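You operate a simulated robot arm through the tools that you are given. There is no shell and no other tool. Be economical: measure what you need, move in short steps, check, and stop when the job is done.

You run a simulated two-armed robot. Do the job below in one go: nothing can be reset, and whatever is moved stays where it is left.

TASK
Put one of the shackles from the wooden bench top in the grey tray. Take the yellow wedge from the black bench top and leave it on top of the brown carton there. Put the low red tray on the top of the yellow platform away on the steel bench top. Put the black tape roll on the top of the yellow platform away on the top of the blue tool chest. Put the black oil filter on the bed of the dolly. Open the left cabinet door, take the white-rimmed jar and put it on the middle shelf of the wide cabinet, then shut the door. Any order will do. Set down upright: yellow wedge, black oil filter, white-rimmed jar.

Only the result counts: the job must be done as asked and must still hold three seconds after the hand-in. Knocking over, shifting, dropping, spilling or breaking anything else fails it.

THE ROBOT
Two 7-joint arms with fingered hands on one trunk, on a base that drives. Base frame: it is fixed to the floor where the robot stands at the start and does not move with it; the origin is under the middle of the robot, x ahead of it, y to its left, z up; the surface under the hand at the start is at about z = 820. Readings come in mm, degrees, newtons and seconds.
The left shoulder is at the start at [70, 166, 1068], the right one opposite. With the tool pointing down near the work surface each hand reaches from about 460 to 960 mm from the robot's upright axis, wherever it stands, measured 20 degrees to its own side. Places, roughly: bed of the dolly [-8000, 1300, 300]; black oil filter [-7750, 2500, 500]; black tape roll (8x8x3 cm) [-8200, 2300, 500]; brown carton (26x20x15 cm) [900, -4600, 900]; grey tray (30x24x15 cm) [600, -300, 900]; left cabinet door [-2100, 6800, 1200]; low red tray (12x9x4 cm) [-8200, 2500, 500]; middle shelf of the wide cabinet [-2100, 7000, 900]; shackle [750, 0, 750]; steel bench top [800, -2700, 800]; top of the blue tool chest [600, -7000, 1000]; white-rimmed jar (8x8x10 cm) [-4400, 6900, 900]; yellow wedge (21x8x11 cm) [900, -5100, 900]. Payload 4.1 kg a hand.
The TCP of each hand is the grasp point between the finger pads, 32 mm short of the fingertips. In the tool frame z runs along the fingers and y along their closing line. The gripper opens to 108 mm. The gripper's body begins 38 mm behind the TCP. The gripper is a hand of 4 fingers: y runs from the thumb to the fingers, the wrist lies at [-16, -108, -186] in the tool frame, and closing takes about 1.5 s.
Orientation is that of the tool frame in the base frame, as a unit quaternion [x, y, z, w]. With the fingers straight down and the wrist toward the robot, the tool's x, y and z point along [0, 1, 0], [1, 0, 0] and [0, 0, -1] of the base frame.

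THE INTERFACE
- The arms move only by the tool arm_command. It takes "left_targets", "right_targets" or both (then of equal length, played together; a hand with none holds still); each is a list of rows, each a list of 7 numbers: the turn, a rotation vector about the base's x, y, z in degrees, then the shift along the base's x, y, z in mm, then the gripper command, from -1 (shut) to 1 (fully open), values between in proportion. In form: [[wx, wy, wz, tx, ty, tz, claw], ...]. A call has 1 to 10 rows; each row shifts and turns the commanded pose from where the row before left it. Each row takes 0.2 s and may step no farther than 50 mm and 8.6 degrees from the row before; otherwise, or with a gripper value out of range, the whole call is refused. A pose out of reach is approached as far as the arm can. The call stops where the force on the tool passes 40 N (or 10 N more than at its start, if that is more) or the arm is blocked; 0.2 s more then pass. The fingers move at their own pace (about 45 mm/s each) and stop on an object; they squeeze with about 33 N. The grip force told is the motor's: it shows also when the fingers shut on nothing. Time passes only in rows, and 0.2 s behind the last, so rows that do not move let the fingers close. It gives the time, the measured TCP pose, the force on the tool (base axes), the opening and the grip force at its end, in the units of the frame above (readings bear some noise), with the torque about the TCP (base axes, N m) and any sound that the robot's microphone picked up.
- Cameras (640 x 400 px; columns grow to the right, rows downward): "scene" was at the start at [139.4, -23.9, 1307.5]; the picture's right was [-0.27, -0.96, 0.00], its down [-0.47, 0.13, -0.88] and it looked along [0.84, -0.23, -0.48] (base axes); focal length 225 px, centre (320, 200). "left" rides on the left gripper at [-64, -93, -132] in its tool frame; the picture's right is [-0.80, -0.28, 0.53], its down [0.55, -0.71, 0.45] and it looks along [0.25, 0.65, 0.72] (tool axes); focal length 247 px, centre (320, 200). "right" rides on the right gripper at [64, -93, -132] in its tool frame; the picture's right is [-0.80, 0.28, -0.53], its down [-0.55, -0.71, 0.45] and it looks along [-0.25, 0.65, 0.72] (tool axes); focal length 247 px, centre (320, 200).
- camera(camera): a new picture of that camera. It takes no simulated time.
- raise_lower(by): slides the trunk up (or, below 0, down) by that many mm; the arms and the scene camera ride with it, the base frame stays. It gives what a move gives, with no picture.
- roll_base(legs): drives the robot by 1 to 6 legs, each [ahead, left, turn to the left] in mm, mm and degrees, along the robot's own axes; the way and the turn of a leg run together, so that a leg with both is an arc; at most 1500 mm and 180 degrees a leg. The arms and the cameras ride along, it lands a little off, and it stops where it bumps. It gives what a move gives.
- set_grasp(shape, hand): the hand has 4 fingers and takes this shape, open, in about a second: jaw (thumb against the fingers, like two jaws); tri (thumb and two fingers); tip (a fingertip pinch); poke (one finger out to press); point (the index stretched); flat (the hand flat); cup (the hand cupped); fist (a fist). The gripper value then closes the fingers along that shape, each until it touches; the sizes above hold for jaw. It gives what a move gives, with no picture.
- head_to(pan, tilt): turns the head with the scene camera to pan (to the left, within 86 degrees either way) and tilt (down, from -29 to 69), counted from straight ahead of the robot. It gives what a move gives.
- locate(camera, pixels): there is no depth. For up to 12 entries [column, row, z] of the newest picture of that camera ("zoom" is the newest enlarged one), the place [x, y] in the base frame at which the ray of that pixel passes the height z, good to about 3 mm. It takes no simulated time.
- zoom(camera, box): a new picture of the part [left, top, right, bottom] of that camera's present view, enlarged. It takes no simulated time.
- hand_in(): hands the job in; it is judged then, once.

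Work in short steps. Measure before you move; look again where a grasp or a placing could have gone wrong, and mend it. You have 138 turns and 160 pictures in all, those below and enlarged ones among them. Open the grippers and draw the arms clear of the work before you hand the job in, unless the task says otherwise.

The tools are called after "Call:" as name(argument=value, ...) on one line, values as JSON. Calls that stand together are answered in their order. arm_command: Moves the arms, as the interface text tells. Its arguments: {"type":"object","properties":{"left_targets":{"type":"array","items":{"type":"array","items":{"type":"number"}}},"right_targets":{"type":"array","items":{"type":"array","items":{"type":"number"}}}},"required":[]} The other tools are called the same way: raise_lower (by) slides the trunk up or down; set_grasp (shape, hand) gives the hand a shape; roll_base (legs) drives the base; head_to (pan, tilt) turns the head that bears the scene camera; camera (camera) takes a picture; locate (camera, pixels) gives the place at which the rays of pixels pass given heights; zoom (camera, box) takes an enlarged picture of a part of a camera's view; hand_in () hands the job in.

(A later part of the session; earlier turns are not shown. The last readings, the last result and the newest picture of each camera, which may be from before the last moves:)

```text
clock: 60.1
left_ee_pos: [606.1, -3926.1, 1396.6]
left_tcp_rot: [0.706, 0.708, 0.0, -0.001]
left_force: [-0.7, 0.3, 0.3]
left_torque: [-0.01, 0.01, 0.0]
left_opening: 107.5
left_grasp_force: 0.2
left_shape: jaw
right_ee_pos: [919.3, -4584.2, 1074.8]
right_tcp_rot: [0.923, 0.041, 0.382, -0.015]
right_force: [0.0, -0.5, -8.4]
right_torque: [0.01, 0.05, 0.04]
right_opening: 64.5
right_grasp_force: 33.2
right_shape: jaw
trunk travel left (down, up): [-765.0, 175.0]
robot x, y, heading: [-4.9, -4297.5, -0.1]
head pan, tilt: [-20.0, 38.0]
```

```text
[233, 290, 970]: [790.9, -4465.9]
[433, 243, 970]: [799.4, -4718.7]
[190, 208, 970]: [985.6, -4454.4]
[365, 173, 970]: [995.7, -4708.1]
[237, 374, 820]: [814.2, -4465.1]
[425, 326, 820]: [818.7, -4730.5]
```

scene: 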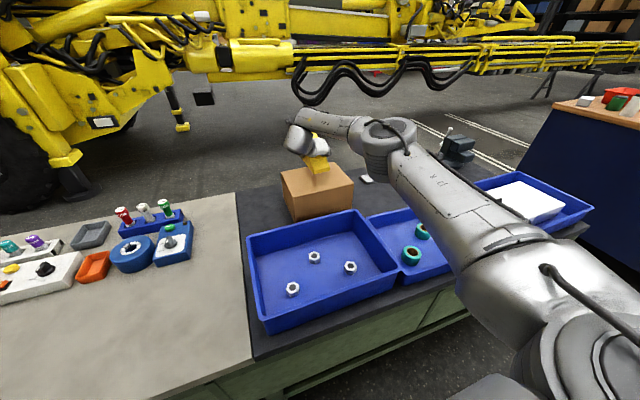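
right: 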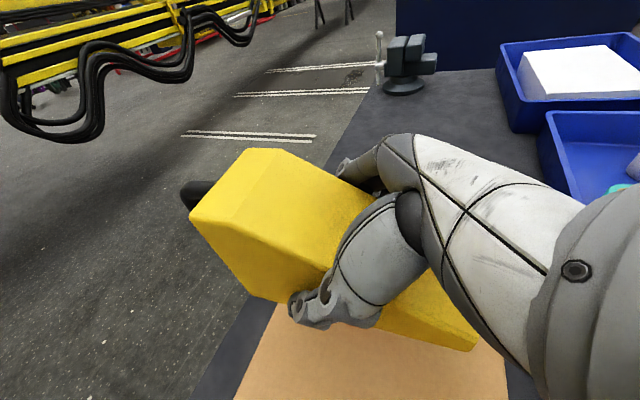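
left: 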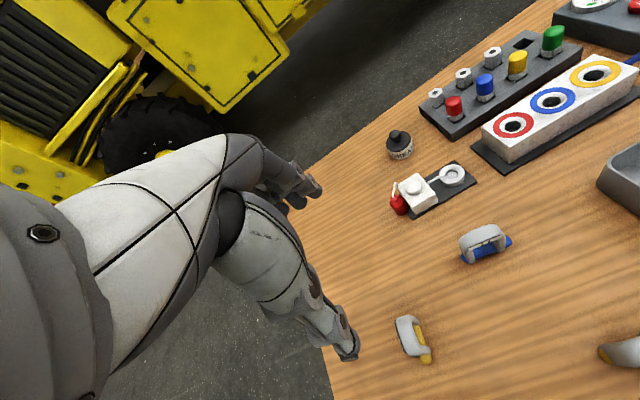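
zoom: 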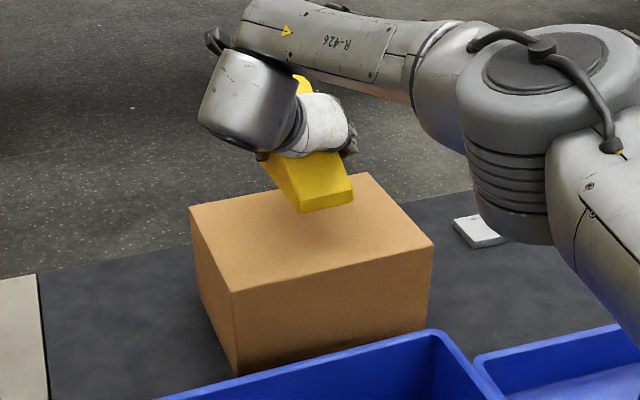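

Carton top spans x 795–990, y -4460…-4713. I shift x by -14 and lower to near contact (TCP z≈1018).

Call:
arm_command(right_targets=[[0, 0, 0, -7, -1, -15, -1], [0, 0, 0, -7, -1, -20, -1], [0, 0, 0, 0, 0, -12, -1], [0, 0, 0, 0, 0, -6, -1], [0, 0, 0, 0, 0, -3, -1], [0, 0, 0, 0, 0, 0, -1]])

Call:
zoom(camera="scene", box=[260, 110, 380, 230])

```text
clock: 61.5
left_ee_pos: [606.5, -3925.2, 1397.2]
left_tcp_rot: [0.707, 0.707, -0.001, -0.001]
left_force: [-0.4, -0.3, -0.5]
left_torque: [0.02, 0.0, 0.03]
left_opening: 107.7
left_grasp_force: 0.0
left_shape: jaw
right_ee_pos: [904.4, -4583.9, 1019.9]
right_tcp_rot: [0.923, 0.041, 0.382, -0.016]
right_force: [0.1, 0.0, -7.5]
right_torque: [-0.03, 0.05, 0.01]
right_opening: 64.4
right_grasp_force: 33.0
right_shape: jaw
trunk travel left (down, up): [-765.0, 175.0]
robot x, y, heading: [-11.4, -4295.9, 0.1]
head pan, tilt: [-20.0, 38.0]
```

```text
3.33 times, centred on (320, 170) of scene
```

zoom: 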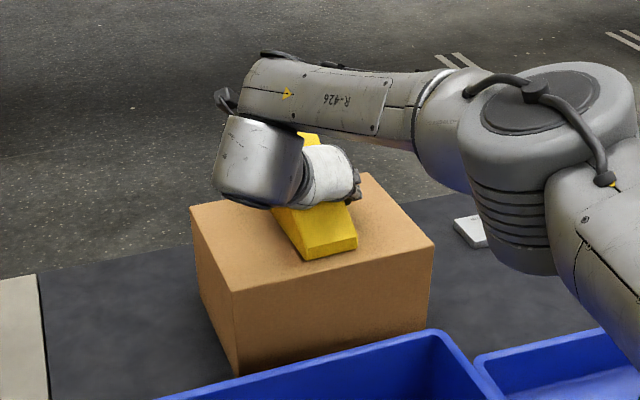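

Close above the top. I lower in 2 mm steps until the weight transfers.

Call:
arm_command(right_targets=[[0, 0, 0, 0, 0, -2, -1], [0, 0, 0, 0, 0, -2, -1], [0, 0, 0, 0, 0, 0, -1]])

```text
clock: 62.3
left_ee_pos: [605.5, -3926.4, 1396.5]
left_tcp_rot: [0.706, 0.708, -0.001, 0.001]
left_force: [-0.3, 0.1, 0.3]
left_torque: [-0.04, 0.0, 0.01]
left_opening: 107.6
left_grasp_force: 0.0
left_shape: jaw
right_ee_pos: [904.7, -4584.4, 1015.8]
right_tcp_rot: [0.923, 0.04, 0.382, -0.015]
right_force: [0.9, 0.8, -3.8]
right_torque: [0.0, 0.06, -0.02]
right_opening: 64.3
right_grasp_force: 32.3
right_shape: jaw
trunk travel left (down, up): [-765.0, 175.0]
robot x, y, heading: [-5.0, -4296.8, 0.0]
head pan, tilt: [-20.0, 38.0]
```

The weight is passing over (-3.8 N). One more mm, then open and lift straight up.

Call:
arm_command(right_targets=[[0, 0, 0, 0, 0, -1, -1], [0, 0, 0, 0, 0, 0, 0.6], [0, 0, 0, 0, 0, 0, 1], [0, 0, 0, 0, 0, 0, 1], [0, 0, 0, 0, 0, 0, 1], [0, 0, 0, 0, 0, 15, 1], [0, 0, 0, 0, 0, 40, 1], [0, 0, 0, 0, 0, 45, 1], [0, 0, 0, 0, 0, 45, 1], [0, 0, 0, 0, 0, 45, 1]])

Call:
camera(camera="scene")

```text
clock: 64.5
left_ee_pos: [602.6, -3924.1, 1398.0]
left_tcp_rot: [0.706, 0.708, 0.001, 0.001]
left_force: [-0.5, -0.4, 0.1]
left_torque: [0.01, 0.0, 0.0]
left_opening: 107.7
left_grasp_force: 0.1
left_shape: jaw
right_ee_pos: [902.5, -4585.6, 1208.2]
right_tcp_rot: [0.923, 0.041, 0.382, -0.015]
right_force: [-0.4, -0.2, -0.2]
right_torque: [0.05, 0.0, -0.02]
right_opening: 107.6
right_grasp_force: 0.1
right_shape: jaw
trunk travel left (down, up): [-765.0, 175.0]
robot x, y, heading: [-7.6, -4297.0, 0.3]
head pan, tilt: [-20.0, 38.0]
```

```text
126 pictures are left
```

scene: 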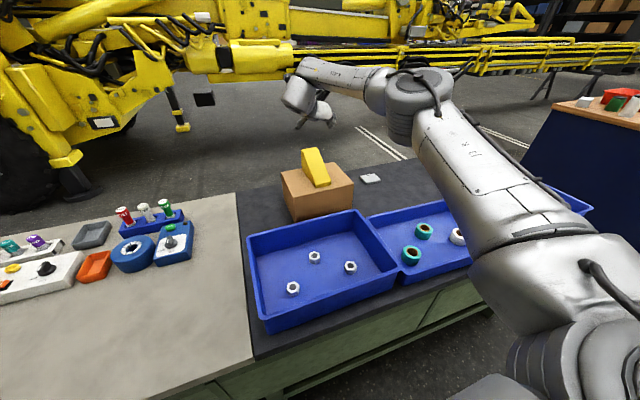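

The wedge stands on the carton. I withdraw the right arm to its earlier carrying pose.

Call:
arm_command(right_targets=[[-0.65, 7.47, 0, -40, 0, 8, 1], [-0.65, 7.47, 0, -45, 0, 8, 1], [-0.65, 7.47, 0, -45, 0, 8, 1], [-0.65, 7.47, 0, -45, 0, 8, 1], [-0.65, 7.47, 0, -45, 0, 8, 1], [-0.65, 7.47, 0, -40, 0, 8, 1]])

Call:
arm_command(right_targets=[[0, 0, 8.5, -8, -5, 0, 1], [0, 0, 8.5, -8, -5, 0, 1], [0, 0, 8.5, -8, -5, 0, 1], [0, 0, 8.5, -8, -5, 0, 1], [0, 0, 8.5, -8, -5, 0, 1], [0, 0, 8.5, -8, -5, 0, 1], [0, 0, 8.5, -8, -5, 0, 1], [0, 0, 8.5, -8, -5, 0, 1], [0, 0, 8.5, -8, -5, 0, 1], [0, 0, 8.5, -8, -5, 0, 1]])

Call:
head_to(pan=86, tilt=20)

Call:
camera(camera="scene")

```text
clock: 65.9
left_ee_pos: [604.4, -3925.3, 1398.0]
left_tcp_rot: [0.707, 0.708, -0.001, 0.0]
left_force: [0.1, 0.0, 0.0]
left_torque: [0.01, 0.03, 0.01]
left_opening: 107.4
left_grasp_force: 0.0
left_shape: jaw
right_ee_pos: [642.9, -4585.0, 1254.2]
right_tcp_rot: [0.999, 0.044, -0.001, 0.001]
right_force: [0.6, 0.1, 0.2]
right_torque: [0.02, 0.0, -0.02]
right_opening: 107.6
right_grasp_force: 0.0
right_shape: jaw
trunk travel left (down, up): [-765.0, 175.0]
robot x, y, heading: [-6.5, -4300.2, 0.0]
head pan, tilt: [-20.0, 38.0]
```

```text
clock: 68.1
left_ee_pos: [603.4, -3926.1, 1397.8]
left_tcp_rot: [0.707, 0.708, -0.001, 0.0]
left_force: [0.5, 0.5, -0.3]
left_torque: [-0.01, 0.03, -0.02]
left_opening: 107.7
left_grasp_force: 0.0
left_shape: jaw
right_ee_pos: [564.4, -4634.7, 1254.3]
right_tcp_rot: [0.705, 0.709, 0.001, 0.001]
right_force: [-0.6, 0.0, 0.3]
right_torque: [0.0, -0.04, -0.01]
right_opening: 108.0
right_grasp_force: 0.0
right_shape: jaw
trunk travel left (down, up): [-765.0, 175.0]
robot x, y, heading: [-6.7, -4293.9, -0.0]
head pan, tilt: [-20.0, 38.0]
```

```text
clock: 69.9
left_ee_pos: [604.7, -3926.5, 1397.7]
left_tcp_rot: [0.707, 0.707, 0.0, 0.0]
left_force: [-0.5, 0.2, 0.1]
left_torque: [0.02, 0.01, 0.01]
left_opening: 107.5
left_grasp_force: 0.0
left_shape: jaw
right_ee_pos: [565.2, -4634.2, 1253.1]
right_tcp_rot: [0.707, 0.707, 0.001, 0.001]
right_force: [-1.0, -0.3, -0.5]
right_torque: [0.03, 0.01, 0.04]
right_opening: 107.7
right_grasp_force: 0.0
right_shape: jaw
trunk travel left (down, up): [-765.0, 175.0]
robot x, y, heading: [-6.5, -4296.1, -0.2]
head pan, tilt: [85.9, 20.0]
```

```text
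125 pictures are left
```

scene: 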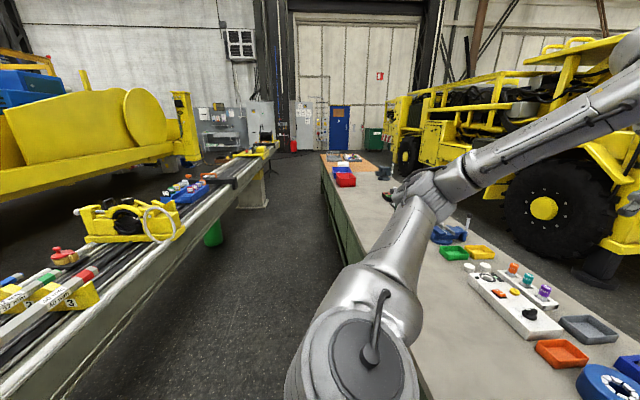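

Corridor toward +y is clear, with grey cabinets at the far wall. I back off to its middle, turn left 90° and drive ahead part of the way.

Call:
roll_base(legs=[[-230, 0, 0], [0, 0, 90], [1500, 0, 0], [1500, 0, 0]])

Call:
head_to(pan=0, tilt=15)

Call:
camera(camera="scene")

```text
clock: 89.6
left_ee_pos: [-655.5, -668.1, 1397.7]
left_tcp_rot: [-0.003, 1.0, 0.0, 0.0]
left_force: [-0.2, 0.0, -0.2]
left_torque: [0.0, 0.02, -0.01]
left_opening: 107.6
left_grasp_force: 0.0
left_shape: jaw
right_ee_pos: [54.0, -706.0, 1254.6]
right_tcp_rot: [-0.002, 1.0, 0.001, 0.0]
right_force: [-0.3, -0.4, 0.5]
right_torque: [0.0, 0.01, 0.03]
right_opening: 107.8
right_grasp_force: 0.0
right_shape: jaw
trunk travel left (down, up): [-765.0, 175.0]
robot x, y, heading: [-282.6, -1278.5, 90.3]
head pan, tilt: [85.9, 20.0]
```

```text
clock: 91.2
left_ee_pos: [-655.5, -667.9, 1398.1]
left_tcp_rot: [-0.002, 1.0, 0.001, 0.0]
left_force: [-1.3, 0.3, -0.7]
left_torque: [0.01, -0.05, 0.0]
left_opening: 107.7
left_grasp_force: 0.1
left_shape: jaw
right_ee_pos: [53.8, -705.6, 1253.3]
right_tcp_rot: [-0.002, 1.0, 0.001, -0.001]
right_force: [-0.3, 0.0, 0.3]
right_torque: [0.0, 0.04, 0.01]
right_opening: 107.7
right_grasp_force: 0.1
right_shape: jaw
trunk travel left (down, up): [-765.0, 175.0]
robot x, y, heading: [-285.5, -1279.9, 90.0]
head pan, tilt: [0.0, 15.0]
```

```text
124 pictures are left
```

scene: 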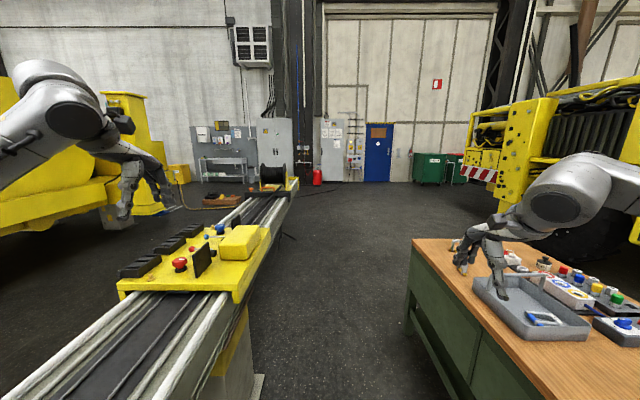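

The wide cabinet appears at (273,145), and the jar's table at (222,165). I drive ahead 5.6 m past the rail end, staying centred.

Call:
roll_base(legs=[[1500, 0, 0], [1500, 0, 0], [1500, 0, 0], [1200, 0, 0]])

Call:
head_to(pan=45, tilt=12)

Call:
camera(camera="scene")

```text
clock: 118.3
left_ee_pos: [-503.8, 5022.4, 1398.2]
left_tcp_rot: [0.014, 1.0, 0.0, 0.0]
left_force: [0.4, 0.0, -1.1]
left_torque: [0.02, -0.02, 0.02]
left_opening: 107.7
left_grasp_force: 0.1
left_shape: jaw
right_ee_pos: [204.7, 4962.5, 1254.2]
right_tcp_rot: [0.013, 1.0, 0.001, 0.001]
right_force: [0.0, 0.0, 0.1]
right_torque: [0.02, 0.02, 0.0]
right_opening: 107.6
right_grasp_force: 0.0
right_shape: jaw
trunk travel left (down, up): [-765.0, 175.0]
robot x, y, heading: [-150.0, 4402.7, 88.4]
head pan, tilt: [0.0, 15.0]
```

```text
clock: 119.4
left_ee_pos: [-503.2, 5022.1, 1397.5]
left_tcp_rot: [0.013, 1.0, 0.0, -0.001]
left_force: [0.8, 0.4, 0.8]
left_torque: [0.04, -0.03, 0.01]
left_opening: 107.8
left_grasp_force: 0.1
left_shape: jaw
right_ee_pos: [204.5, 4962.5, 1254.3]
right_tcp_rot: [0.013, 1.0, 0.001, 0.0]
right_force: [-0.7, 0.2, -0.4]
right_torque: [0.02, -0.02, 0.01]
right_opening: 107.8
right_grasp_force: 0.0
right_shape: jaw
trunk travel left (down, up): [-765.0, 175.0]
robot x, y, heading: [-147.3, 4395.5, 88.5]
head pan, tilt: [45.0, 12.0]
```

```text
123 pictures are left
```

scene: 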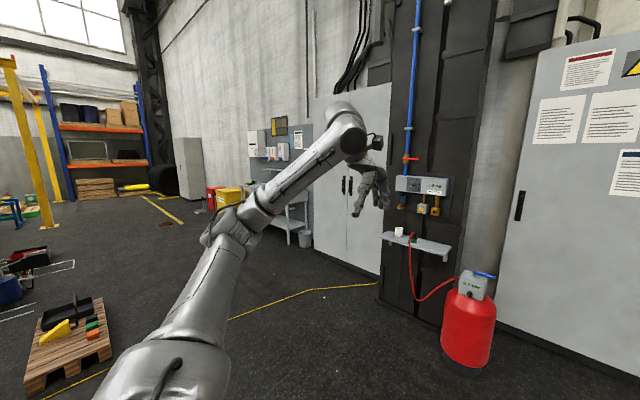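

The wide cabinet with its two door handles is at (347,185). I strafe left to stand in front of it and look.

Call:
roll_base(legs=[[0, 1000, 1.5], [0, 900, 0]])

Call:
head_to(pan=5, tilt=15)

Call:
camera(camera="scene")

```text
clock: 128.8
left_ee_pos: [-2403.3, 5022.5, 1397.5]
left_tcp_rot: [-0.001, 1.0, 0.0, 0.0]
left_force: [-0.2, -1.3, -0.2]
left_torque: [-0.02, 0.01, 0.01]
left_opening: 107.8
left_grasp_force: 0.1
left_shape: jaw
right_ee_pos: [-1694.3, 4983.8, 1254.2]
right_tcp_rot: [-0.001, 1.0, 0.001, 0.0]
right_force: [-0.2, 1.1, -0.3]
right_torque: [-0.01, -0.03, 0.0]
right_opening: 107.8
right_grasp_force: 0.0
right_shape: jaw
trunk travel left (down, up): [-765.0, 175.0]
robot x, y, heading: [-2033.2, 4410.4, 89.9]
head pan, tilt: [45.0, 12.0]
```

```text
clock: 129.9
left_ee_pos: [-2405.0, 5022.6, 1398.1]
left_tcp_rot: [-0.002, 1.0, -0.001, 0.0]
left_force: [-0.6, -0.3, 0.0]
left_torque: [-0.02, -0.02, 0.02]
left_opening: 107.8
left_grasp_force: 0.0
left_shape: jaw
right_ee_pos: [-1695.6, 4983.7, 1252.8]
right_tcp_rot: [-0.001, 1.0, 0.001, 0.0]
right_force: [0.2, -0.2, -0.2]
right_torque: [0.01, 0.01, 0.03]
right_opening: 107.9
right_grasp_force: 0.1
right_shape: jaw
trunk travel left (down, up): [-765.0, 175.0]
robot x, y, heading: [-2034.9, 4410.4, 90.2]
head pan, tilt: [5.0, 15.0]
```

```text
122 pictures are left
```

scene: 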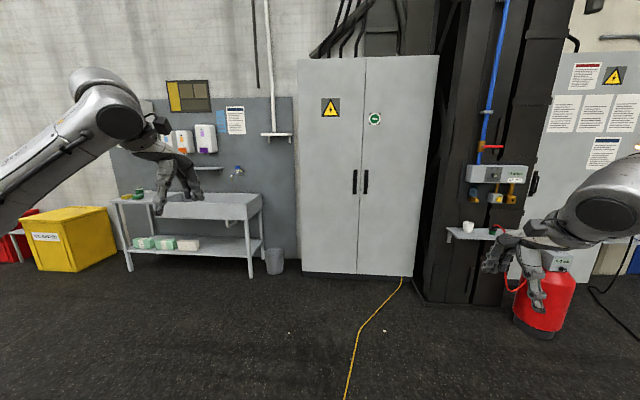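

I measure the cabinet front and zoom in on the handles.

Call:
locate(camera="scene", pixels=[[302, 272, 0], [358, 275, 0], [412, 277, 0], [130, 272, 0], [250, 278, 0], [120, 200, 850], [260, 200, 850], [355, 182, 1100]])

Call:
zoom(camera="scene", box=[290, 130, 450, 230])

Call:
zoom(camera="scene", box=[0, 150, 320, 350])

```text
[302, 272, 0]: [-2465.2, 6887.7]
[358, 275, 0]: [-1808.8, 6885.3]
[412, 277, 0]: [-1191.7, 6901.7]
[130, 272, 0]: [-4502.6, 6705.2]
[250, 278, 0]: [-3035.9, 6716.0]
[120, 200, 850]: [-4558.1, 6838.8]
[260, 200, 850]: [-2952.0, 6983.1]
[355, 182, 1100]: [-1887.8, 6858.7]
```

```text
4.00 times, centred on (370, 180) of scene
```

zoom: 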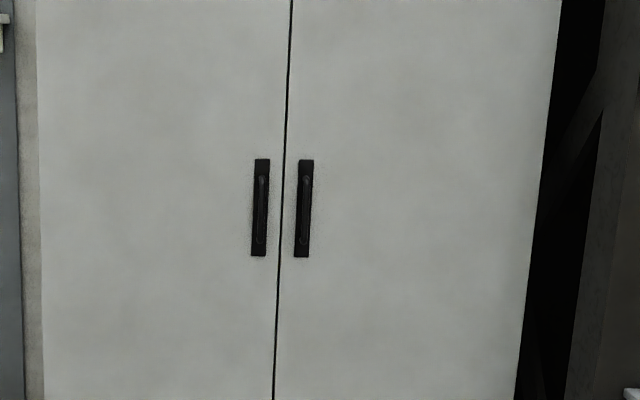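

```text
2.00 times, centred on (160, 250) of scene
```

zoom: 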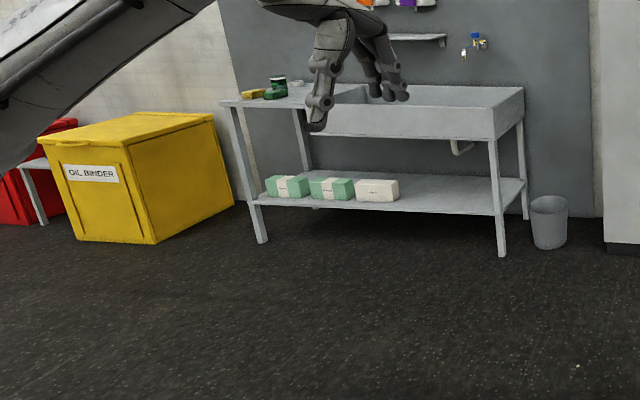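

Cabinet front is at y≈6885, x -2465…-1190; the handle is near x≈-1870. I drive to (-1650, 5900) facing it and look closely.

Call:
roll_base(legs=[[1000, -385, 0], [490, 0, 0]])

Call:
raise_lower(by=-190)

Call:
head_to(pan=12, tilt=15)

Call:
camera(camera="scene")

Call:
camera(camera="left")

```text
clock: 137.9
left_ee_pos: [-2007.4, 6514.7, 1397.9]
left_tcp_rot: [0.002, 1.0, 0.0, 0.0]
left_force: [0.7, 0.5, -0.4]
left_torque: [-0.02, 0.02, -0.01]
left_opening: 107.8
left_grasp_force: 0.0
left_shape: jaw
right_ee_pos: [-1297.7, 6470.2, 1253.7]
right_tcp_rot: [0.003, 1.0, 0.001, 0.0]
right_force: [0.9, 0.7, 0.5]
right_torque: [-0.03, -0.04, -0.02]
right_opening: 107.8
right_grasp_force: 0.0
right_shape: jaw
trunk travel left (down, up): [-765.0, 175.0]
robot x, y, heading: [-1642.0, 5899.4, 89.3]
head pan, tilt: [5.0, 15.0]
```

```text
clock: 140.0
left_ee_pos: [-2006.9, 6514.3, 1208.5]
left_tcp_rot: [0.004, 1.0, -0.001, 0.0]
left_force: [-0.6, -0.5, -0.9]
left_torque: [0.03, 0.03, -0.02]
left_opening: 107.7
left_grasp_force: 0.1
left_shape: jaw
right_ee_pos: [-1298.0, 6470.1, 1063.3]
right_tcp_rot: [0.002, 1.0, 0.001, 0.0]
right_force: [-0.3, 0.0, -0.7]
right_torque: [0.0, 0.02, -0.02]
right_opening: 107.8
right_grasp_force: 0.0
right_shape: jaw
trunk travel left (down, up): [-575.0, 365.0]
robot x, y, heading: [-1637.2, 5899.1, 89.9]
head pan, tilt: [5.0, 15.0]
```

```text
clock: 140.7
left_ee_pos: [-2005.6, 6515.9, 1208.4]
left_tcp_rot: [0.002, 1.0, -0.001, -0.001]
left_force: [0.1, 0.1, 0.2]
left_torque: [0.01, 0.03, 0.0]
left_opening: 107.9
left_grasp_force: 0.1
left_shape: jaw
right_ee_pos: [-1298.0, 6471.1, 1063.9]
right_tcp_rot: [0.002, 1.0, 0.0, 0.001]
right_force: [0.6, 0.6, -0.2]
right_torque: [0.0, -0.05, 0.03]
right_opening: 107.8
right_grasp_force: 0.1
right_shape: jaw
trunk travel left (down, up): [-575.0, 365.0]
robot x, y, heading: [-1642.9, 5899.7, 90.0]
head pan, tilt: [12.0, 15.0]
```

```text
119 pictures are left
```

scene: 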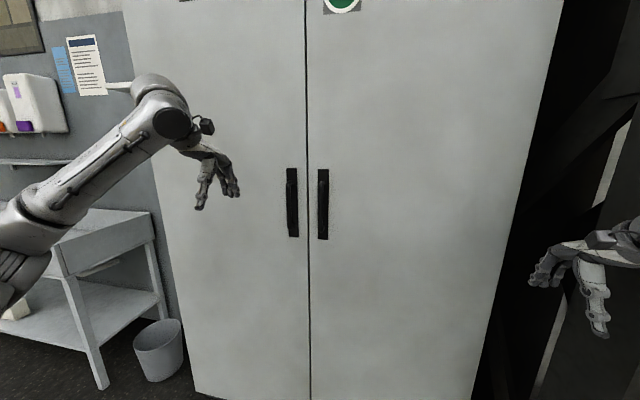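

```text
118 pictures are left
```

left: 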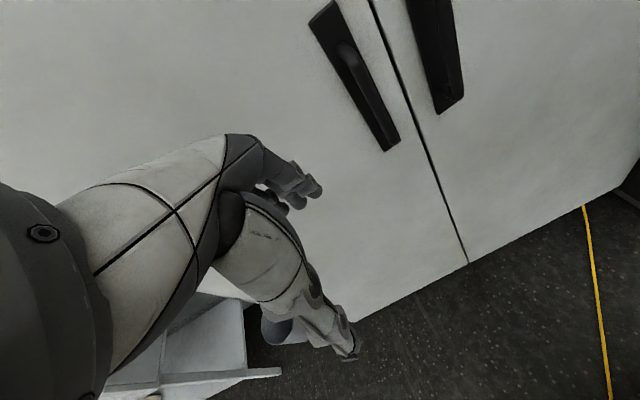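

I solve for the handle's height by finding where its rays reach the door face (y≈6880), and cross-check with the left camera.

Call:
locate(camera="scene", pixels=[[292, 168, 1160], [292, 168, 1120], [293, 237, 860], [293, 237, 900], [293, 237, 820], [309, 200, 1000], [309, 200, 1050]])

Call:
locate(camera="left", pixels=[[390, 148, 860], [390, 148, 900], [320, 15, 1120], [320, 15, 1160], [345, 47, 1080], [345, 47, 1100]])

Call:
zoom(camera="left", box=[280, 0, 480, 160])

```text
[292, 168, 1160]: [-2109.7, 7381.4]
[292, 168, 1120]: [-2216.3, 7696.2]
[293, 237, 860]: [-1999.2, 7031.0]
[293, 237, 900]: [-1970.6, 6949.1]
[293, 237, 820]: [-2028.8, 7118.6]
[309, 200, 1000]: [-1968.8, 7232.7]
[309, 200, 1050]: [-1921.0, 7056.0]
```

```text
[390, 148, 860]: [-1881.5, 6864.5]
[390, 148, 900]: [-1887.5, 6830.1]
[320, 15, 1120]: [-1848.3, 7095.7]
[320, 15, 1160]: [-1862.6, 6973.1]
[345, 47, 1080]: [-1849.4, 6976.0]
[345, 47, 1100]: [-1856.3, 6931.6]
```

```text
2.50 times, centred on (380, 80) of left
```

zoom: 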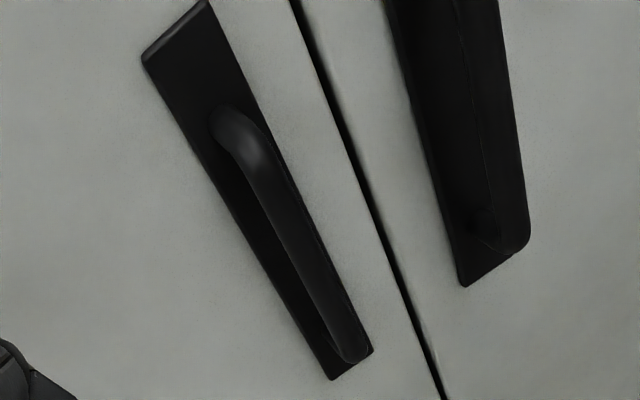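

Triangulating both cameras, the left door's handle runs z≈1010–1245 at x≈-1890, plate y≈6715. I rotate the left hand (yaw +90°, then pitch up 90°) to point at it with a horizontal closing line.

Call:
arm_command(left_targets=[[0, 0, 8.5, 11, 0, -6, 1], [0, 0, 8.5, 11, 0, -6, 1], [0, 0, 8.5, 11, 0, -6, 1], [0, 0, 8.5, 11, 0, -6, 1], [0, 0, 8.5, 11, 0, -6, 1], [0, 0, 8.5, 11, 0, -6, 1], [0, 0, 8.5, 11, 0, -6, 1], [0, 0, 8.5, 11, 0, -6, 1], [0, 0, 8.5, 11, 0, -6, 1], [0, 0, 8.5, 11, 0, -6, 1]])

Call:
arm_command(left_targets=[[0, 0, 5, 0, 0, 0, 0.3], [8.5, 0, 0, 0, 3, -2, 0.3], [8.5, 0, 0, 0, 3, -2, 0.3], [8.5, 0, 0, 0, 3, -2, 0.3], [8.5, 0, 0, 0, 3, -2, 0.3], [8.5, 0, 0, 0, 3, -2, 0.3], [8.5, 0, 0, 0, 3, -2, 0.3], [8.5, 0, 0, 0, 3, -2, 0.3], [8.5, 0, 0, 0, 3, -2, 0.3], [8.5, 0, 0, 0, 3, -2, 0.3]])

Call:
arm_command(left_targets=[[8.5, 0, 0, 0, 0, 0, 0.3], [5, 0, 0, 0, 0, 0, 0.3], [0, 0, 0, 0, 0, 0, 0.3]])

Call:
camera(camera="left")

Call:
camera(camera="scene")

```text
clock: 142.9
left_ee_pos: [-1893.5, 6514.9, 1147.9]
left_tcp_rot: [-0.675, 0.738, 0.001, 0.0]
left_force: [0.6, -0.4, 0.4]
left_torque: [0.02, 0.01, -0.03]
left_opening: 107.8
left_grasp_force: 0.0
left_shape: jaw
right_ee_pos: [-1296.1, 6470.7, 1062.5]
right_tcp_rot: [0.002, 1.0, 0.0, -0.001]
right_force: [-0.2, -0.7, -0.3]
right_torque: [-0.01, -0.01, 0.06]
right_opening: 107.9
right_grasp_force: 0.0
right_shape: jaw
trunk travel left (down, up): [-575.0, 365.0]
robot x, y, heading: [-1636.7, 5899.6, 89.5]
head pan, tilt: [12.0, 15.0]
```

```text
clock: 145.1
left_ee_pos: [-1932.0, 6580.5, 1143.8]
left_tcp_rot: [-0.554, 0.556, 0.439, 0.438]
left_force: [-0.1, -0.2, -0.1]
left_torque: [0.01, 0.03, -0.01]
left_opening: 70.1
left_grasp_force: 0.1
left_shape: jaw
left hand out of reach, approached as far as the arm can: row 6, 7, 8, 9
right_ee_pos: [-1298.8, 6471.4, 1063.0]
right_tcp_rot: [0.003, 1.0, 0.0, 0.0]
right_force: [-0.2, 0.2, -0.3]
right_torque: [-0.02, 0.02, -0.03]
right_opening: 107.8
right_grasp_force: 0.0
right_shape: jaw
trunk travel left (down, up): [-575.0, 365.0]
robot x, y, heading: [-1641.3, 5897.0, 89.5]
head pan, tilt: [12.0, 15.0]
```

```text
clock: 145.9
left_ee_pos: [-1932.6, 6580.0, 1145.6]
left_tcp_rot: [-0.499, 0.501, 0.502, 0.499]
left_force: [-0.2, -1.2, 0.2]
left_torque: [-0.04, -0.02, 0.0]
left_opening: 70.6
left_grasp_force: 0.0
left_shape: jaw
right_ee_pos: [-1297.3, 6470.7, 1063.1]
right_tcp_rot: [0.002, 1.0, 0.001, 0.0]
right_force: [-0.3, -0.6, -0.6]
right_torque: [-0.02, 0.02, 0.03]
right_opening: 107.7
right_grasp_force: 0.2
right_shape: jaw
trunk travel left (down, up): [-575.0, 365.0]
robot x, y, heading: [-1638.2, 5896.6, 89.7]
head pan, tilt: [12.0, 15.0]
```

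```text
116 pictures are left
```

left: 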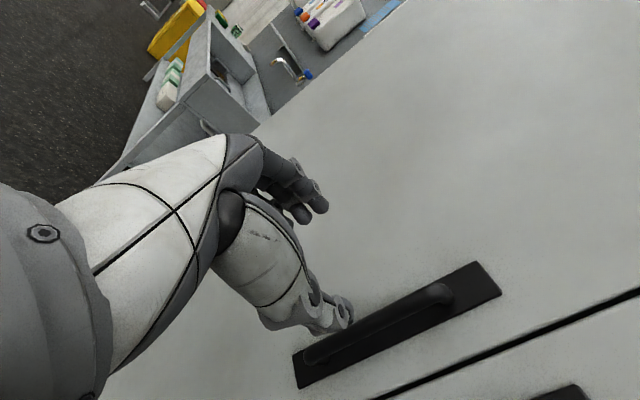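

```text
115 pictures are left
```

scene: 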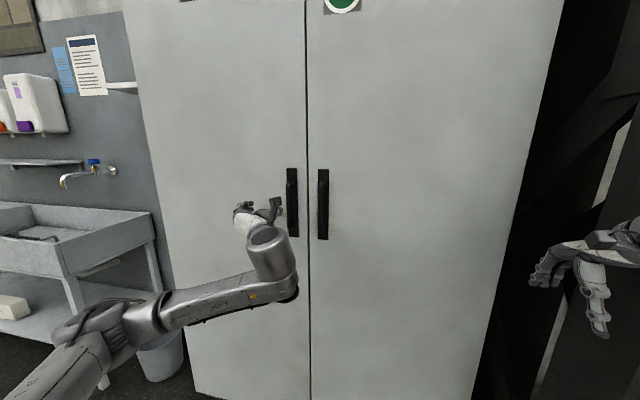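

The hand points at the door beside the handle. I locate the bar in the left picture: ends near (440,292) and (312,355).

Call:
locate(camera="left", pixels=[[440, 292, 1190], [440, 292, 1210], [440, 292, 1170], [380, 325, 1130], [380, 325, 1110], [380, 325, 1150], [312, 357, 1040], [312, 357, 1060], [480, 263, 1240], [298, 380, 1010]])

Call:
locate(camera="scene", pixels=[[291, 200, 1130], [291, 200, 1150], [291, 200, 1110]])

```text
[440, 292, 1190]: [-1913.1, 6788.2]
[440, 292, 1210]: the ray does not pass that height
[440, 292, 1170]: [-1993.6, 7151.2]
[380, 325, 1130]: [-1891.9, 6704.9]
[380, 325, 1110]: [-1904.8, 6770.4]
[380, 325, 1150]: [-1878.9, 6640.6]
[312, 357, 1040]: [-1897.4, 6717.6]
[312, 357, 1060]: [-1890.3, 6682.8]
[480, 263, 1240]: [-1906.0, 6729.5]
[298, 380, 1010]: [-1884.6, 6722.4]
```

```text
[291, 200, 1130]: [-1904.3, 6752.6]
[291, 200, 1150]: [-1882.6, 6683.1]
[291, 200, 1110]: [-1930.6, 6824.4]
```

Bar centre is at about (-1887, 6677, 1140). I align x first, then check.

Call:
arm_command(left_targets=[[0, 0, 0, 15, 0, -2, 0.3], [0, 0, 0, 15, 0, -2, 0.3], [0, 0, 0, 15, 0, -2, 0.3], [0, 0, 0, 0, 0, 0, 0.3]])

```text
clock: 146.9
left_ee_pos: [-1887.9, 6579.1, 1138.3]
left_tcp_rot: [-0.499, 0.501, 0.502, 0.499]
left_force: [0.2, -0.5, 0.2]
left_torque: [0.02, -0.06, 0.0]
left_opening: 70.4
left_grasp_force: 0.1
left_shape: jaw
right_ee_pos: [-1298.7, 6469.6, 1064.6]
right_tcp_rot: [0.003, 1.0, 0.001, 0.0]
right_force: [0.2, 0.2, -1.2]
right_torque: [-0.01, -0.04, 0.03]
right_opening: 107.6
right_grasp_force: 0.1
right_shape: jaw
trunk travel left (down, up): [-575.0, 365.0]
robot x, y, heading: [-1640.4, 5897.2, 89.9]
head pan, tilt: [12.0, 15.0]
```

Aligned. I advance 90 mm in y and check from both cameras before closing.

Call:
arm_command(left_targets=[[0, 0, 0, 0, 30, 0, 0.3], [0, 0, 0, 0, 30, 0, 0.3], [0, 0, 0, 0, 30, 0, 0.3], [0, 0, 0, 0, 0, 0, 0.3]])

Call:
camera(camera="left")

Call:
zoom(camera="scene", box=[200, 140, 360, 240])

```text
clock: 147.9
left_ee_pos: [-1889.0, 6668.6, 1138.1]
left_tcp_rot: [-0.499, 0.501, 0.501, 0.499]
left_force: [-0.3, 0.4, -0.2]
left_torque: [-0.03, 0.0, 0.01]
left_opening: 70.2
left_grasp_force: 0.0
left_shape: jaw
right_ee_pos: [-1297.5, 6470.3, 1064.3]
right_tcp_rot: [0.003, 1.0, 0.001, 0.0]
right_force: [0.5, 0.5, 0.3]
right_torque: [0.03, -0.03, 0.0]
right_opening: 107.9
right_grasp_force: 0.1
right_shape: jaw
trunk travel left (down, up): [-575.0, 365.0]
robot x, y, heading: [-1640.5, 5901.4, 89.7]
head pan, tilt: [12.0, 15.0]
```

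```text
114 pictures are left
```

left: 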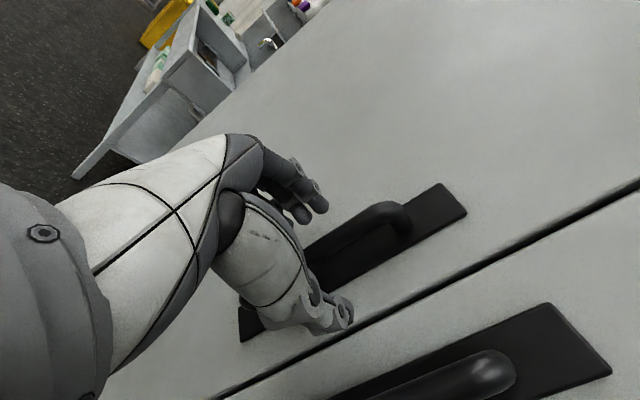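

```text
4.00 times, centred on (280, 190) of scene
```

zoom: 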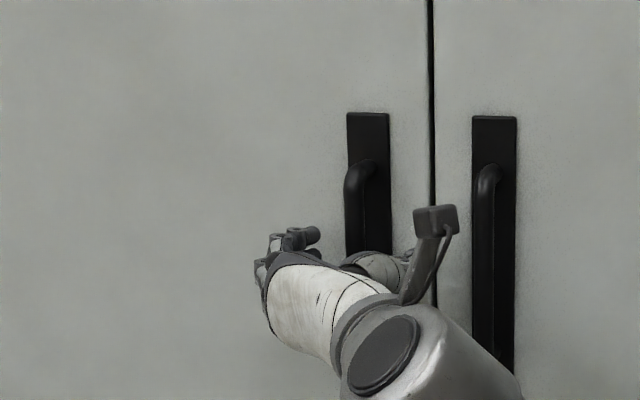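

Thumb right of the bar, fingers left. I close on it.

Call:
arm_command(left_targets=[[0, 0, 0, 0, 0, 0, -1], [0, 0, 0, 0, 0, 0, -1], [0, 0, 0, 0, 0, 0, -1], [0, 0, 0, 0, 0, 0, -1], [0, 0, 0, 0, 0, 0, -1], [0, 0, 0, 0, 0, 0, -1]])

Call:
zoom(camera="scene", box=[200, 140, 360, 240])

```text
clock: 149.3
left_ee_pos: [-1887.7, 6669.4, 1138.4]
left_tcp_rot: [-0.499, 0.501, 0.502, 0.498]
left_force: [-1.4, -2.6, -1.5]
left_torque: [-0.06, 0.08, 0.02]
left_opening: 10.4
left_grasp_force: 33.1
left_shape: jaw
right_ee_pos: [-1297.2, 6470.0, 1064.7]
right_tcp_rot: [0.003, 1.0, 0.001, 0.0]
right_force: [0.1, -0.2, -0.1]
right_torque: [0.04, -0.01, -0.04]
right_opening: 107.6
right_grasp_force: 0.0
right_shape: jaw
trunk travel left (down, up): [-575.0, 365.0]
robot x, y, heading: [-1639.0, 5900.5, 90.0]
head pan, tilt: [12.0, 15.0]
```

```text
4.00 times, centred on (280, 190) of scene
```

zoom: 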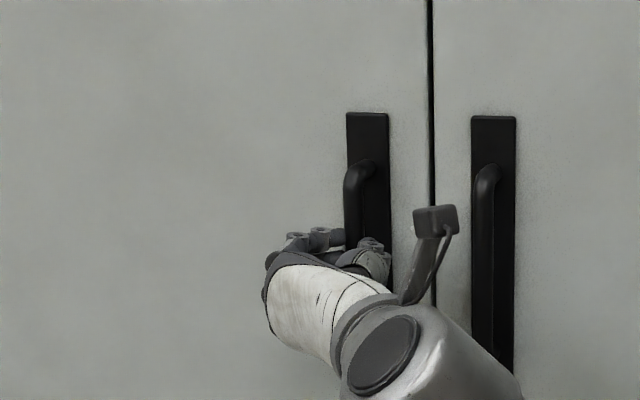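

Holding the bar (10 mm, 33 N). I pull along the hinge arc (radius ≈554 mm), turning 2° per row, for 20°.

Call:
arm_command(left_targets=[[0, 0, -2, -2.1, -19.2, 0, -1], [0, 0, -2, -2.8, -19.2, 0, -1], [0, 0, -2, -3.4, -19, 0, -1], [0, 0, -2, -4.2, -18.9, 0, -1], [0, 0, -2, -4.8, -18.8, 0, -1], [0, 0, -2, -5.4, -18.6, 0, -1], [0, 0, -2, -6.1, -18.3, 0, -1], [0, 0, -2, -6.7, -18.2, 0, -1], [0, 0, -2, -7.3, -17.9, 0, -1], [0, 0, -2, -8, -17.6, 0, -1]])

Call:
camera(camera="scene")

```text
clock: 151.5
left_ee_pos: [-1937.8, 6484.0, 1138.9]
left_tcp_rot: [-0.403, 0.58, 0.406, 0.579]
left_force: [-0.2, 0.0, 0.6]
left_torque: [0.05, -0.05, 0.0]
left_opening: 8.0
left_grasp_force: 32.7
left_shape: jaw
right_ee_pos: [-1297.0, 6469.8, 1063.9]
right_tcp_rot: [0.003, 1.0, 0.002, 0.0]
right_force: [-0.1, -0.9, 0.1]
right_torque: [0.0, 0.0, 0.01]
right_opening: 107.5
right_grasp_force: 0.0
right_shape: jaw
trunk travel left (down, up): [-575.0, 365.0]
robot x, y, heading: [-1642.4, 5902.3, 89.5]
head pan, tilt: [12.0, 15.0]
```

```text
111 pictures are left
```

scene: 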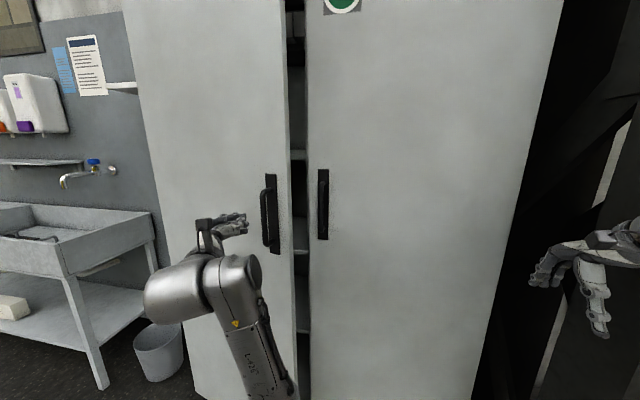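

The hand slipped off the bar, leaving the door ajar (slit (287–307) wide). I withdraw and turn the left hand to point diagonally left behind the door edge.

Call:
arm_command(left_targets=[[0, 0, 0, 0, -40, 0, -0.4], [0, 0, 0, 0, -40, 0, -0.4], [0, 0, 8, 20, 0, 0, -1], [0, 0, 8, 20, 0, 0, -1], [0, 0, 8, 22, 0, 0, -1], [0, 0, 8, 22, 0, 0, -1], [0, 0, 8, 22, 0, 0, -1], [0, 0, 8, 22, 0, 0, -1], [0, 0, 8, 22, 0, 0, -1], [0, 0, 0, 0, 0, 0, -1]])

Call:
camera(camera="scene")

Call:
camera(camera="left")

```text
clock: 152.5
left_ee_pos: [-1921.8, 6452.7, 1152.7]
left_tcp_rot: [-0.464, 0.512, 0.546, 0.474]
left_force: [-0.3, -0.6, -0.1]
left_torque: [0.03, 0.0, 0.02]
left_opening: 0.0
left_grasp_force: 13.1
left_shape: jaw
left hand out of reach, approached as far as the arm can: row 1, 2
right_ee_pos: [-1297.3, 6470.2, 1064.2]
right_tcp_rot: [0.004, 1.0, 0.0, 0.0]
right_force: [0.6, -0.3, -0.2]
right_torque: [-0.01, -0.01, 0.01]
right_opening: 107.8
right_grasp_force: 0.1
right_shape: jaw
trunk travel left (down, up): [-575.0, 365.0]
robot x, y, heading: [-1637.9, 5899.5, 89.7]
head pan, tilt: [12.0, 15.0]
stopped in row 5 (left hand): the arm was blocked; the commanded pose is now the measured one
```

```text
110 pictures are left
```

scene: 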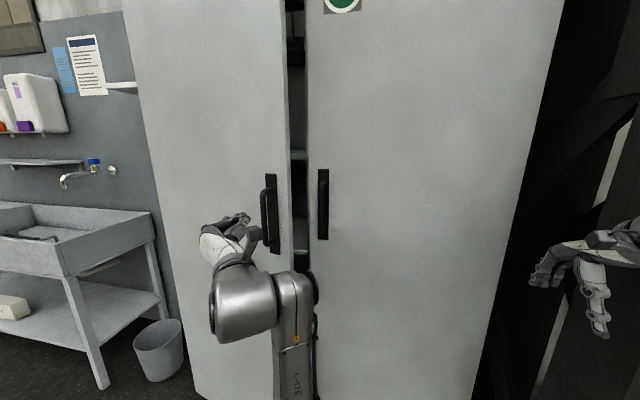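

```text
109 pictures are left
```

left: 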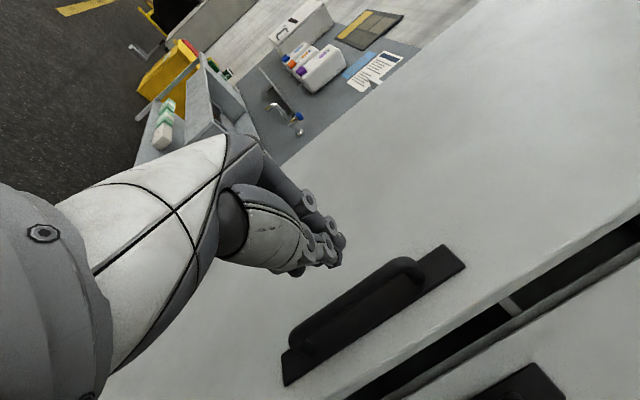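

The arm is cramped this close (blocked). I back the base off 200 mm for room, then redo the turn.

Call:
roll_base(legs=[[-200, 0, 0]])

Call:
arm_command(left_targets=[[0, 0, 0, 10, 40, -4, -1], [0, 0, 0, 10, 40, -4, -1], [0, 0, 6, 22, 15, -4, -1], [0, 0, 6, 22, 15, 0, -1], [0, 0, 6, 22, 5, 0, -1], [0, 0, 6, 22, 5, 0, -1], [0, 0, 6, 22, 5, 0, -1], [0, 0, 0, 0, 0, 0, -1]])

Call:
camera(camera="scene")

Call:
camera(camera="left")

```text
clock: 154.1
left_ee_pos: [-1923.3, 6256.2, 1153.8]
left_tcp_rot: [-0.464, 0.511, 0.547, 0.473]
left_force: [-0.1, 0.3, 0.3]
left_torque: [-0.03, -0.02, -0.01]
left_opening: 0.0
left_grasp_force: 33.2
left_shape: jaw
right_ee_pos: [-1299.0, 6273.9, 1064.0]
right_tcp_rot: [0.003, 1.0, 0.001, 0.0]
right_force: [0.8, -0.7, 1.0]
right_torque: [0.02, -0.02, 0.01]
right_opening: 107.6
right_grasp_force: 0.0
right_shape: jaw
trunk travel left (down, up): [-575.0, 365.0]
robot x, y, heading: [-1641.0, 5702.9, 89.6]
head pan, tilt: [12.0, 15.0]
```

```text
clock: 154.8
left_ee_pos: [-1934.3, 6336.4, 1163.4]
left_tcp_rot: [-0.462, 0.494, 0.607, 0.417]
left_force: [0.3, 0.5, 0.0]
left_torque: [0.01, 0.0, 0.03]
left_opening: 0.2
left_grasp_force: 32.8
left_shape: jaw
right_ee_pos: [-1299.1, 6276.0, 1064.3]
right_tcp_rot: [0.003, 1.0, 0.0, -0.001]
right_force: [-0.6, 0.2, -0.1]
right_torque: [0.03, -0.02, -0.01]
right_opening: 107.7
right_grasp_force: 0.0
right_shape: jaw
trunk travel left (down, up): [-575.0, 365.0]
robot x, y, heading: [-1645.6, 5703.6, 89.9]
head pan, tilt: [12.0, 15.0]
stopped in row 3 (left hand): the arm was blocked; the commanded pose is now the measured one
```

```text
108 pictures are left
```

scene: 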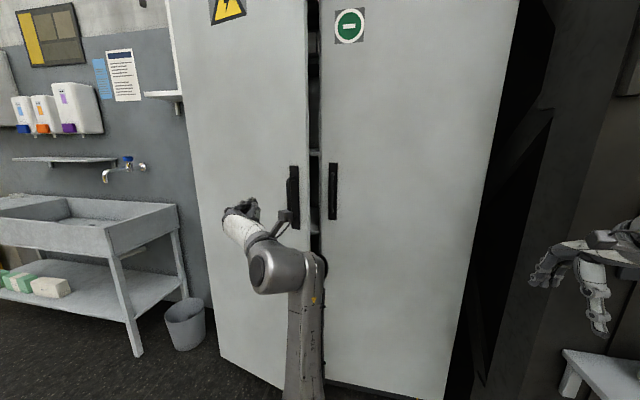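

```text
107 pictures are left
```

left: 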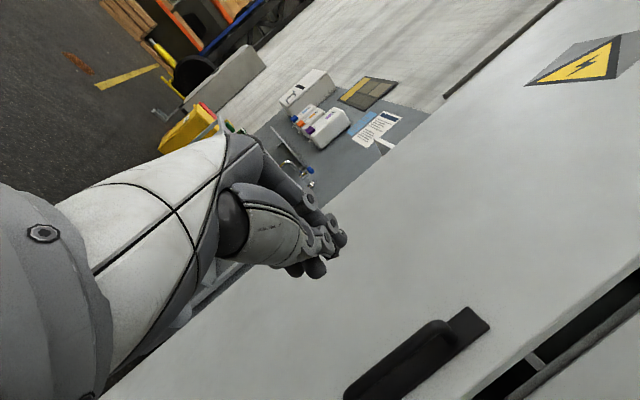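

That hand orientation has a wrist limit toward the left. I'll instead re-grip the bar with the hand pointing 45° to the right, so the fingers hook behind it. I measure the bar's present position first.

Call:
zoom(camera="scene", box=[240, 130, 400, 230])

Call:
locate(camera="left", pixels=[[436, 330, 1200], [436, 330, 1220], [436, 330, 1180], [360, 390, 1040], [360, 390, 1060], [360, 390, 1080], [480, 313, 1245]])

```text
4.00 times, centred on (320, 180) of scene
```

zoom: 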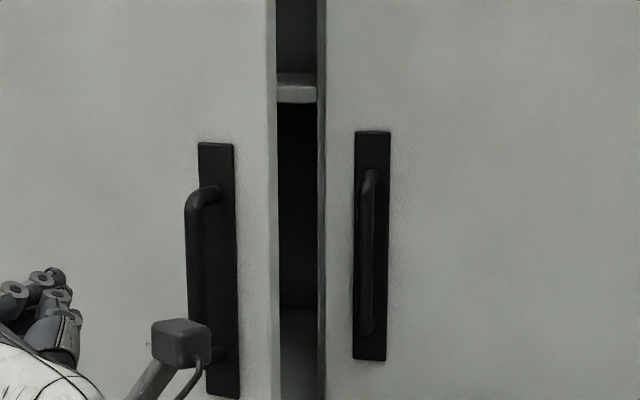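

```text
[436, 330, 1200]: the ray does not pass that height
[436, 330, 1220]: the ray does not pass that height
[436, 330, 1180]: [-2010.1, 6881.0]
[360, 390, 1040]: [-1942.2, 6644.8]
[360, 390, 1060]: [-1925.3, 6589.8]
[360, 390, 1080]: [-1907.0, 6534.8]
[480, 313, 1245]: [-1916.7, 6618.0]
```

Call:
locate(camera="zoom", pixels=[[372, 132, 1245], [372, 132, 1225], [371, 360, 1010], [215, 143, 1245], [215, 143, 1225], [222, 398, 1010], [195, 215, 1190], [195, 215, 1170], [195, 280, 1110], [195, 280, 1130]])

```text
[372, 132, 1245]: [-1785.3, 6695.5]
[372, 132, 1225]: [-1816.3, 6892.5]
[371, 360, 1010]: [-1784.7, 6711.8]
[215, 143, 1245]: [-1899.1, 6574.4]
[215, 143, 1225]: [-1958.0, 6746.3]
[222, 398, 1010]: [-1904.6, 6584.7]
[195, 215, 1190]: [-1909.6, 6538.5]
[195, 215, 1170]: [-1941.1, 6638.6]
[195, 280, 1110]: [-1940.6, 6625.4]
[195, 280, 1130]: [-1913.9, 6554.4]
```

The door is ≈13.7° open; the bar is at about (-1913, 6538). I turn the left hand to point (0.85,0.52) and stage it left-front of the bar with a 36 mm opening.

Call:
arm_command(left_targets=[[-1.13, -1.08, -7.49, -7, 4.4, -4.2, -0.33], [-1.13, -1.08, -7.49, -7, 4.4, -4.2, -0.33], [-1.13, -1.08, -7.49, -7, 4.4, -4.2, -0.33], [-1.13, -1.08, -7.49, -7, 4.4, -4.2, -0.33], [-1.13, -1.08, -7.49, -7, 4.4, -4.2, -0.33], [-1.13, -1.08, -7.49, -7, 4.4, -4.2, -0.33], [-1.13, -1.08, -7.49, -7, 4.4, -4.2, -0.33], [-1.13, -1.08, -7.49, -7, 4.4, -4.2, -0.33], [-1.13, -1.08, -7.49, -7, 4.4, -4.2, -0.33], [0, 0, 0, 0, 0, 0, -0.33]])

Call:
camera(camera="left")

```text
clock: 157.0
left_ee_pos: [-1997.3, 6377.7, 1125.6]
left_tcp_rot: [-0.191, 0.682, 0.189, 0.68]
left_force: [-0.2, -0.4, -0.2]
left_torque: [-0.03, 0.02, 0.02]
left_opening: 36.2
left_grasp_force: 0.1
left_shape: jaw
right_ee_pos: [-1299.5, 6276.2, 1063.1]
right_tcp_rot: [0.001, 1.0, 0.001, -0.001]
right_force: [1.1, -0.1, -0.4]
right_torque: [0.01, 0.0, -0.02]
right_opening: 107.7
right_grasp_force: 0.1
right_shape: jaw
trunk travel left (down, up): [-575.0, 365.0]
robot x, y, heading: [-1641.5, 5705.3, 89.8]
head pan, tilt: [12.0, 15.0]
```

```text
105 pictures are left
```

left: 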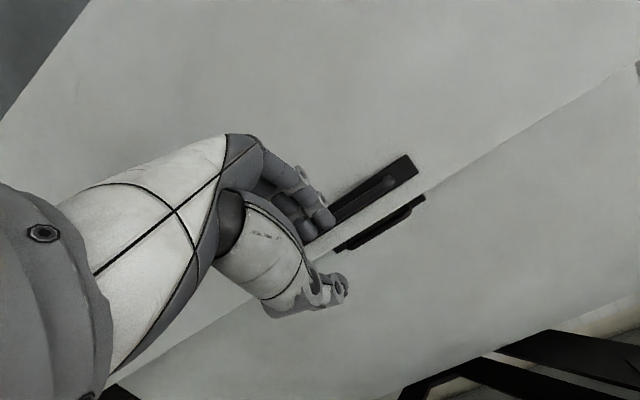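

I move to the staging point and slide along the pointing direction to 30 mm short of the bar, then look.

Call:
arm_command(left_targets=[[0, 0, 0, -2, 35, 0, -0.33], [0, 0, 0, -3, 35, 0, -0.33], [0, 0, 0, -3, 34, 0, -0.33], [0, 0, 0, 30, 18, 0, -0.33], [0, 0, 0, 29, 18, 0, -0.33], [0, 0, 0, 0, 0, 0, -0.33]])

Call:
camera(camera="left")

Call:
zoom(camera="scene", box=[240, 130, 400, 230])

```text
clock: 158.4
left_ee_pos: [-1947.9, 6515.2, 1126.1]
left_tcp_rot: [-0.192, 0.682, 0.191, 0.679]
left_force: [0.3, 0.2, -0.5]
left_torque: [0.02, 0.0, -0.02]
left_opening: 36.0
left_grasp_force: 0.1
left_shape: jaw
right_ee_pos: [-1300.6, 6275.1, 1063.6]
right_tcp_rot: [0.002, 1.0, 0.0, 0.0]
right_force: [0.8, 0.9, 0.4]
right_torque: [0.01, 0.01, 0.03]
right_opening: 107.7
right_grasp_force: 0.1
right_shape: jaw
trunk travel left (down, up): [-575.0, 365.0]
robot x, y, heading: [-1640.6, 5702.8, 89.9]
head pan, tilt: [12.0, 15.0]
```

```text
104 pictures are left
```

left: 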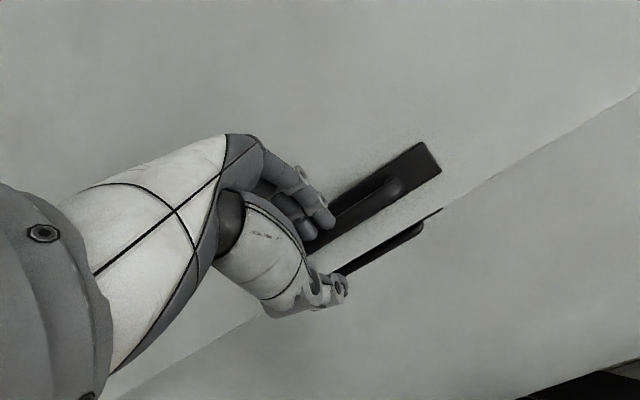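

```text
4.00 times, centred on (320, 180) of scene
```

zoom: 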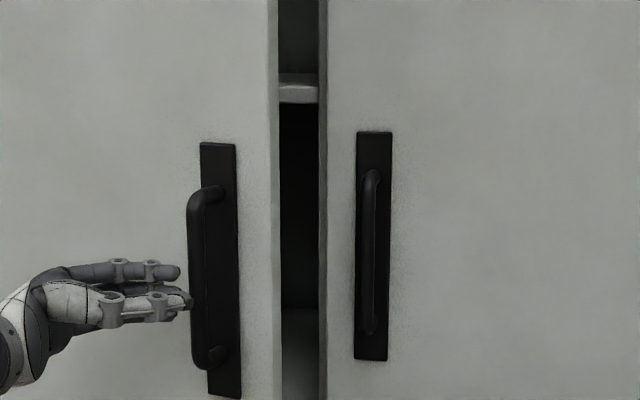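

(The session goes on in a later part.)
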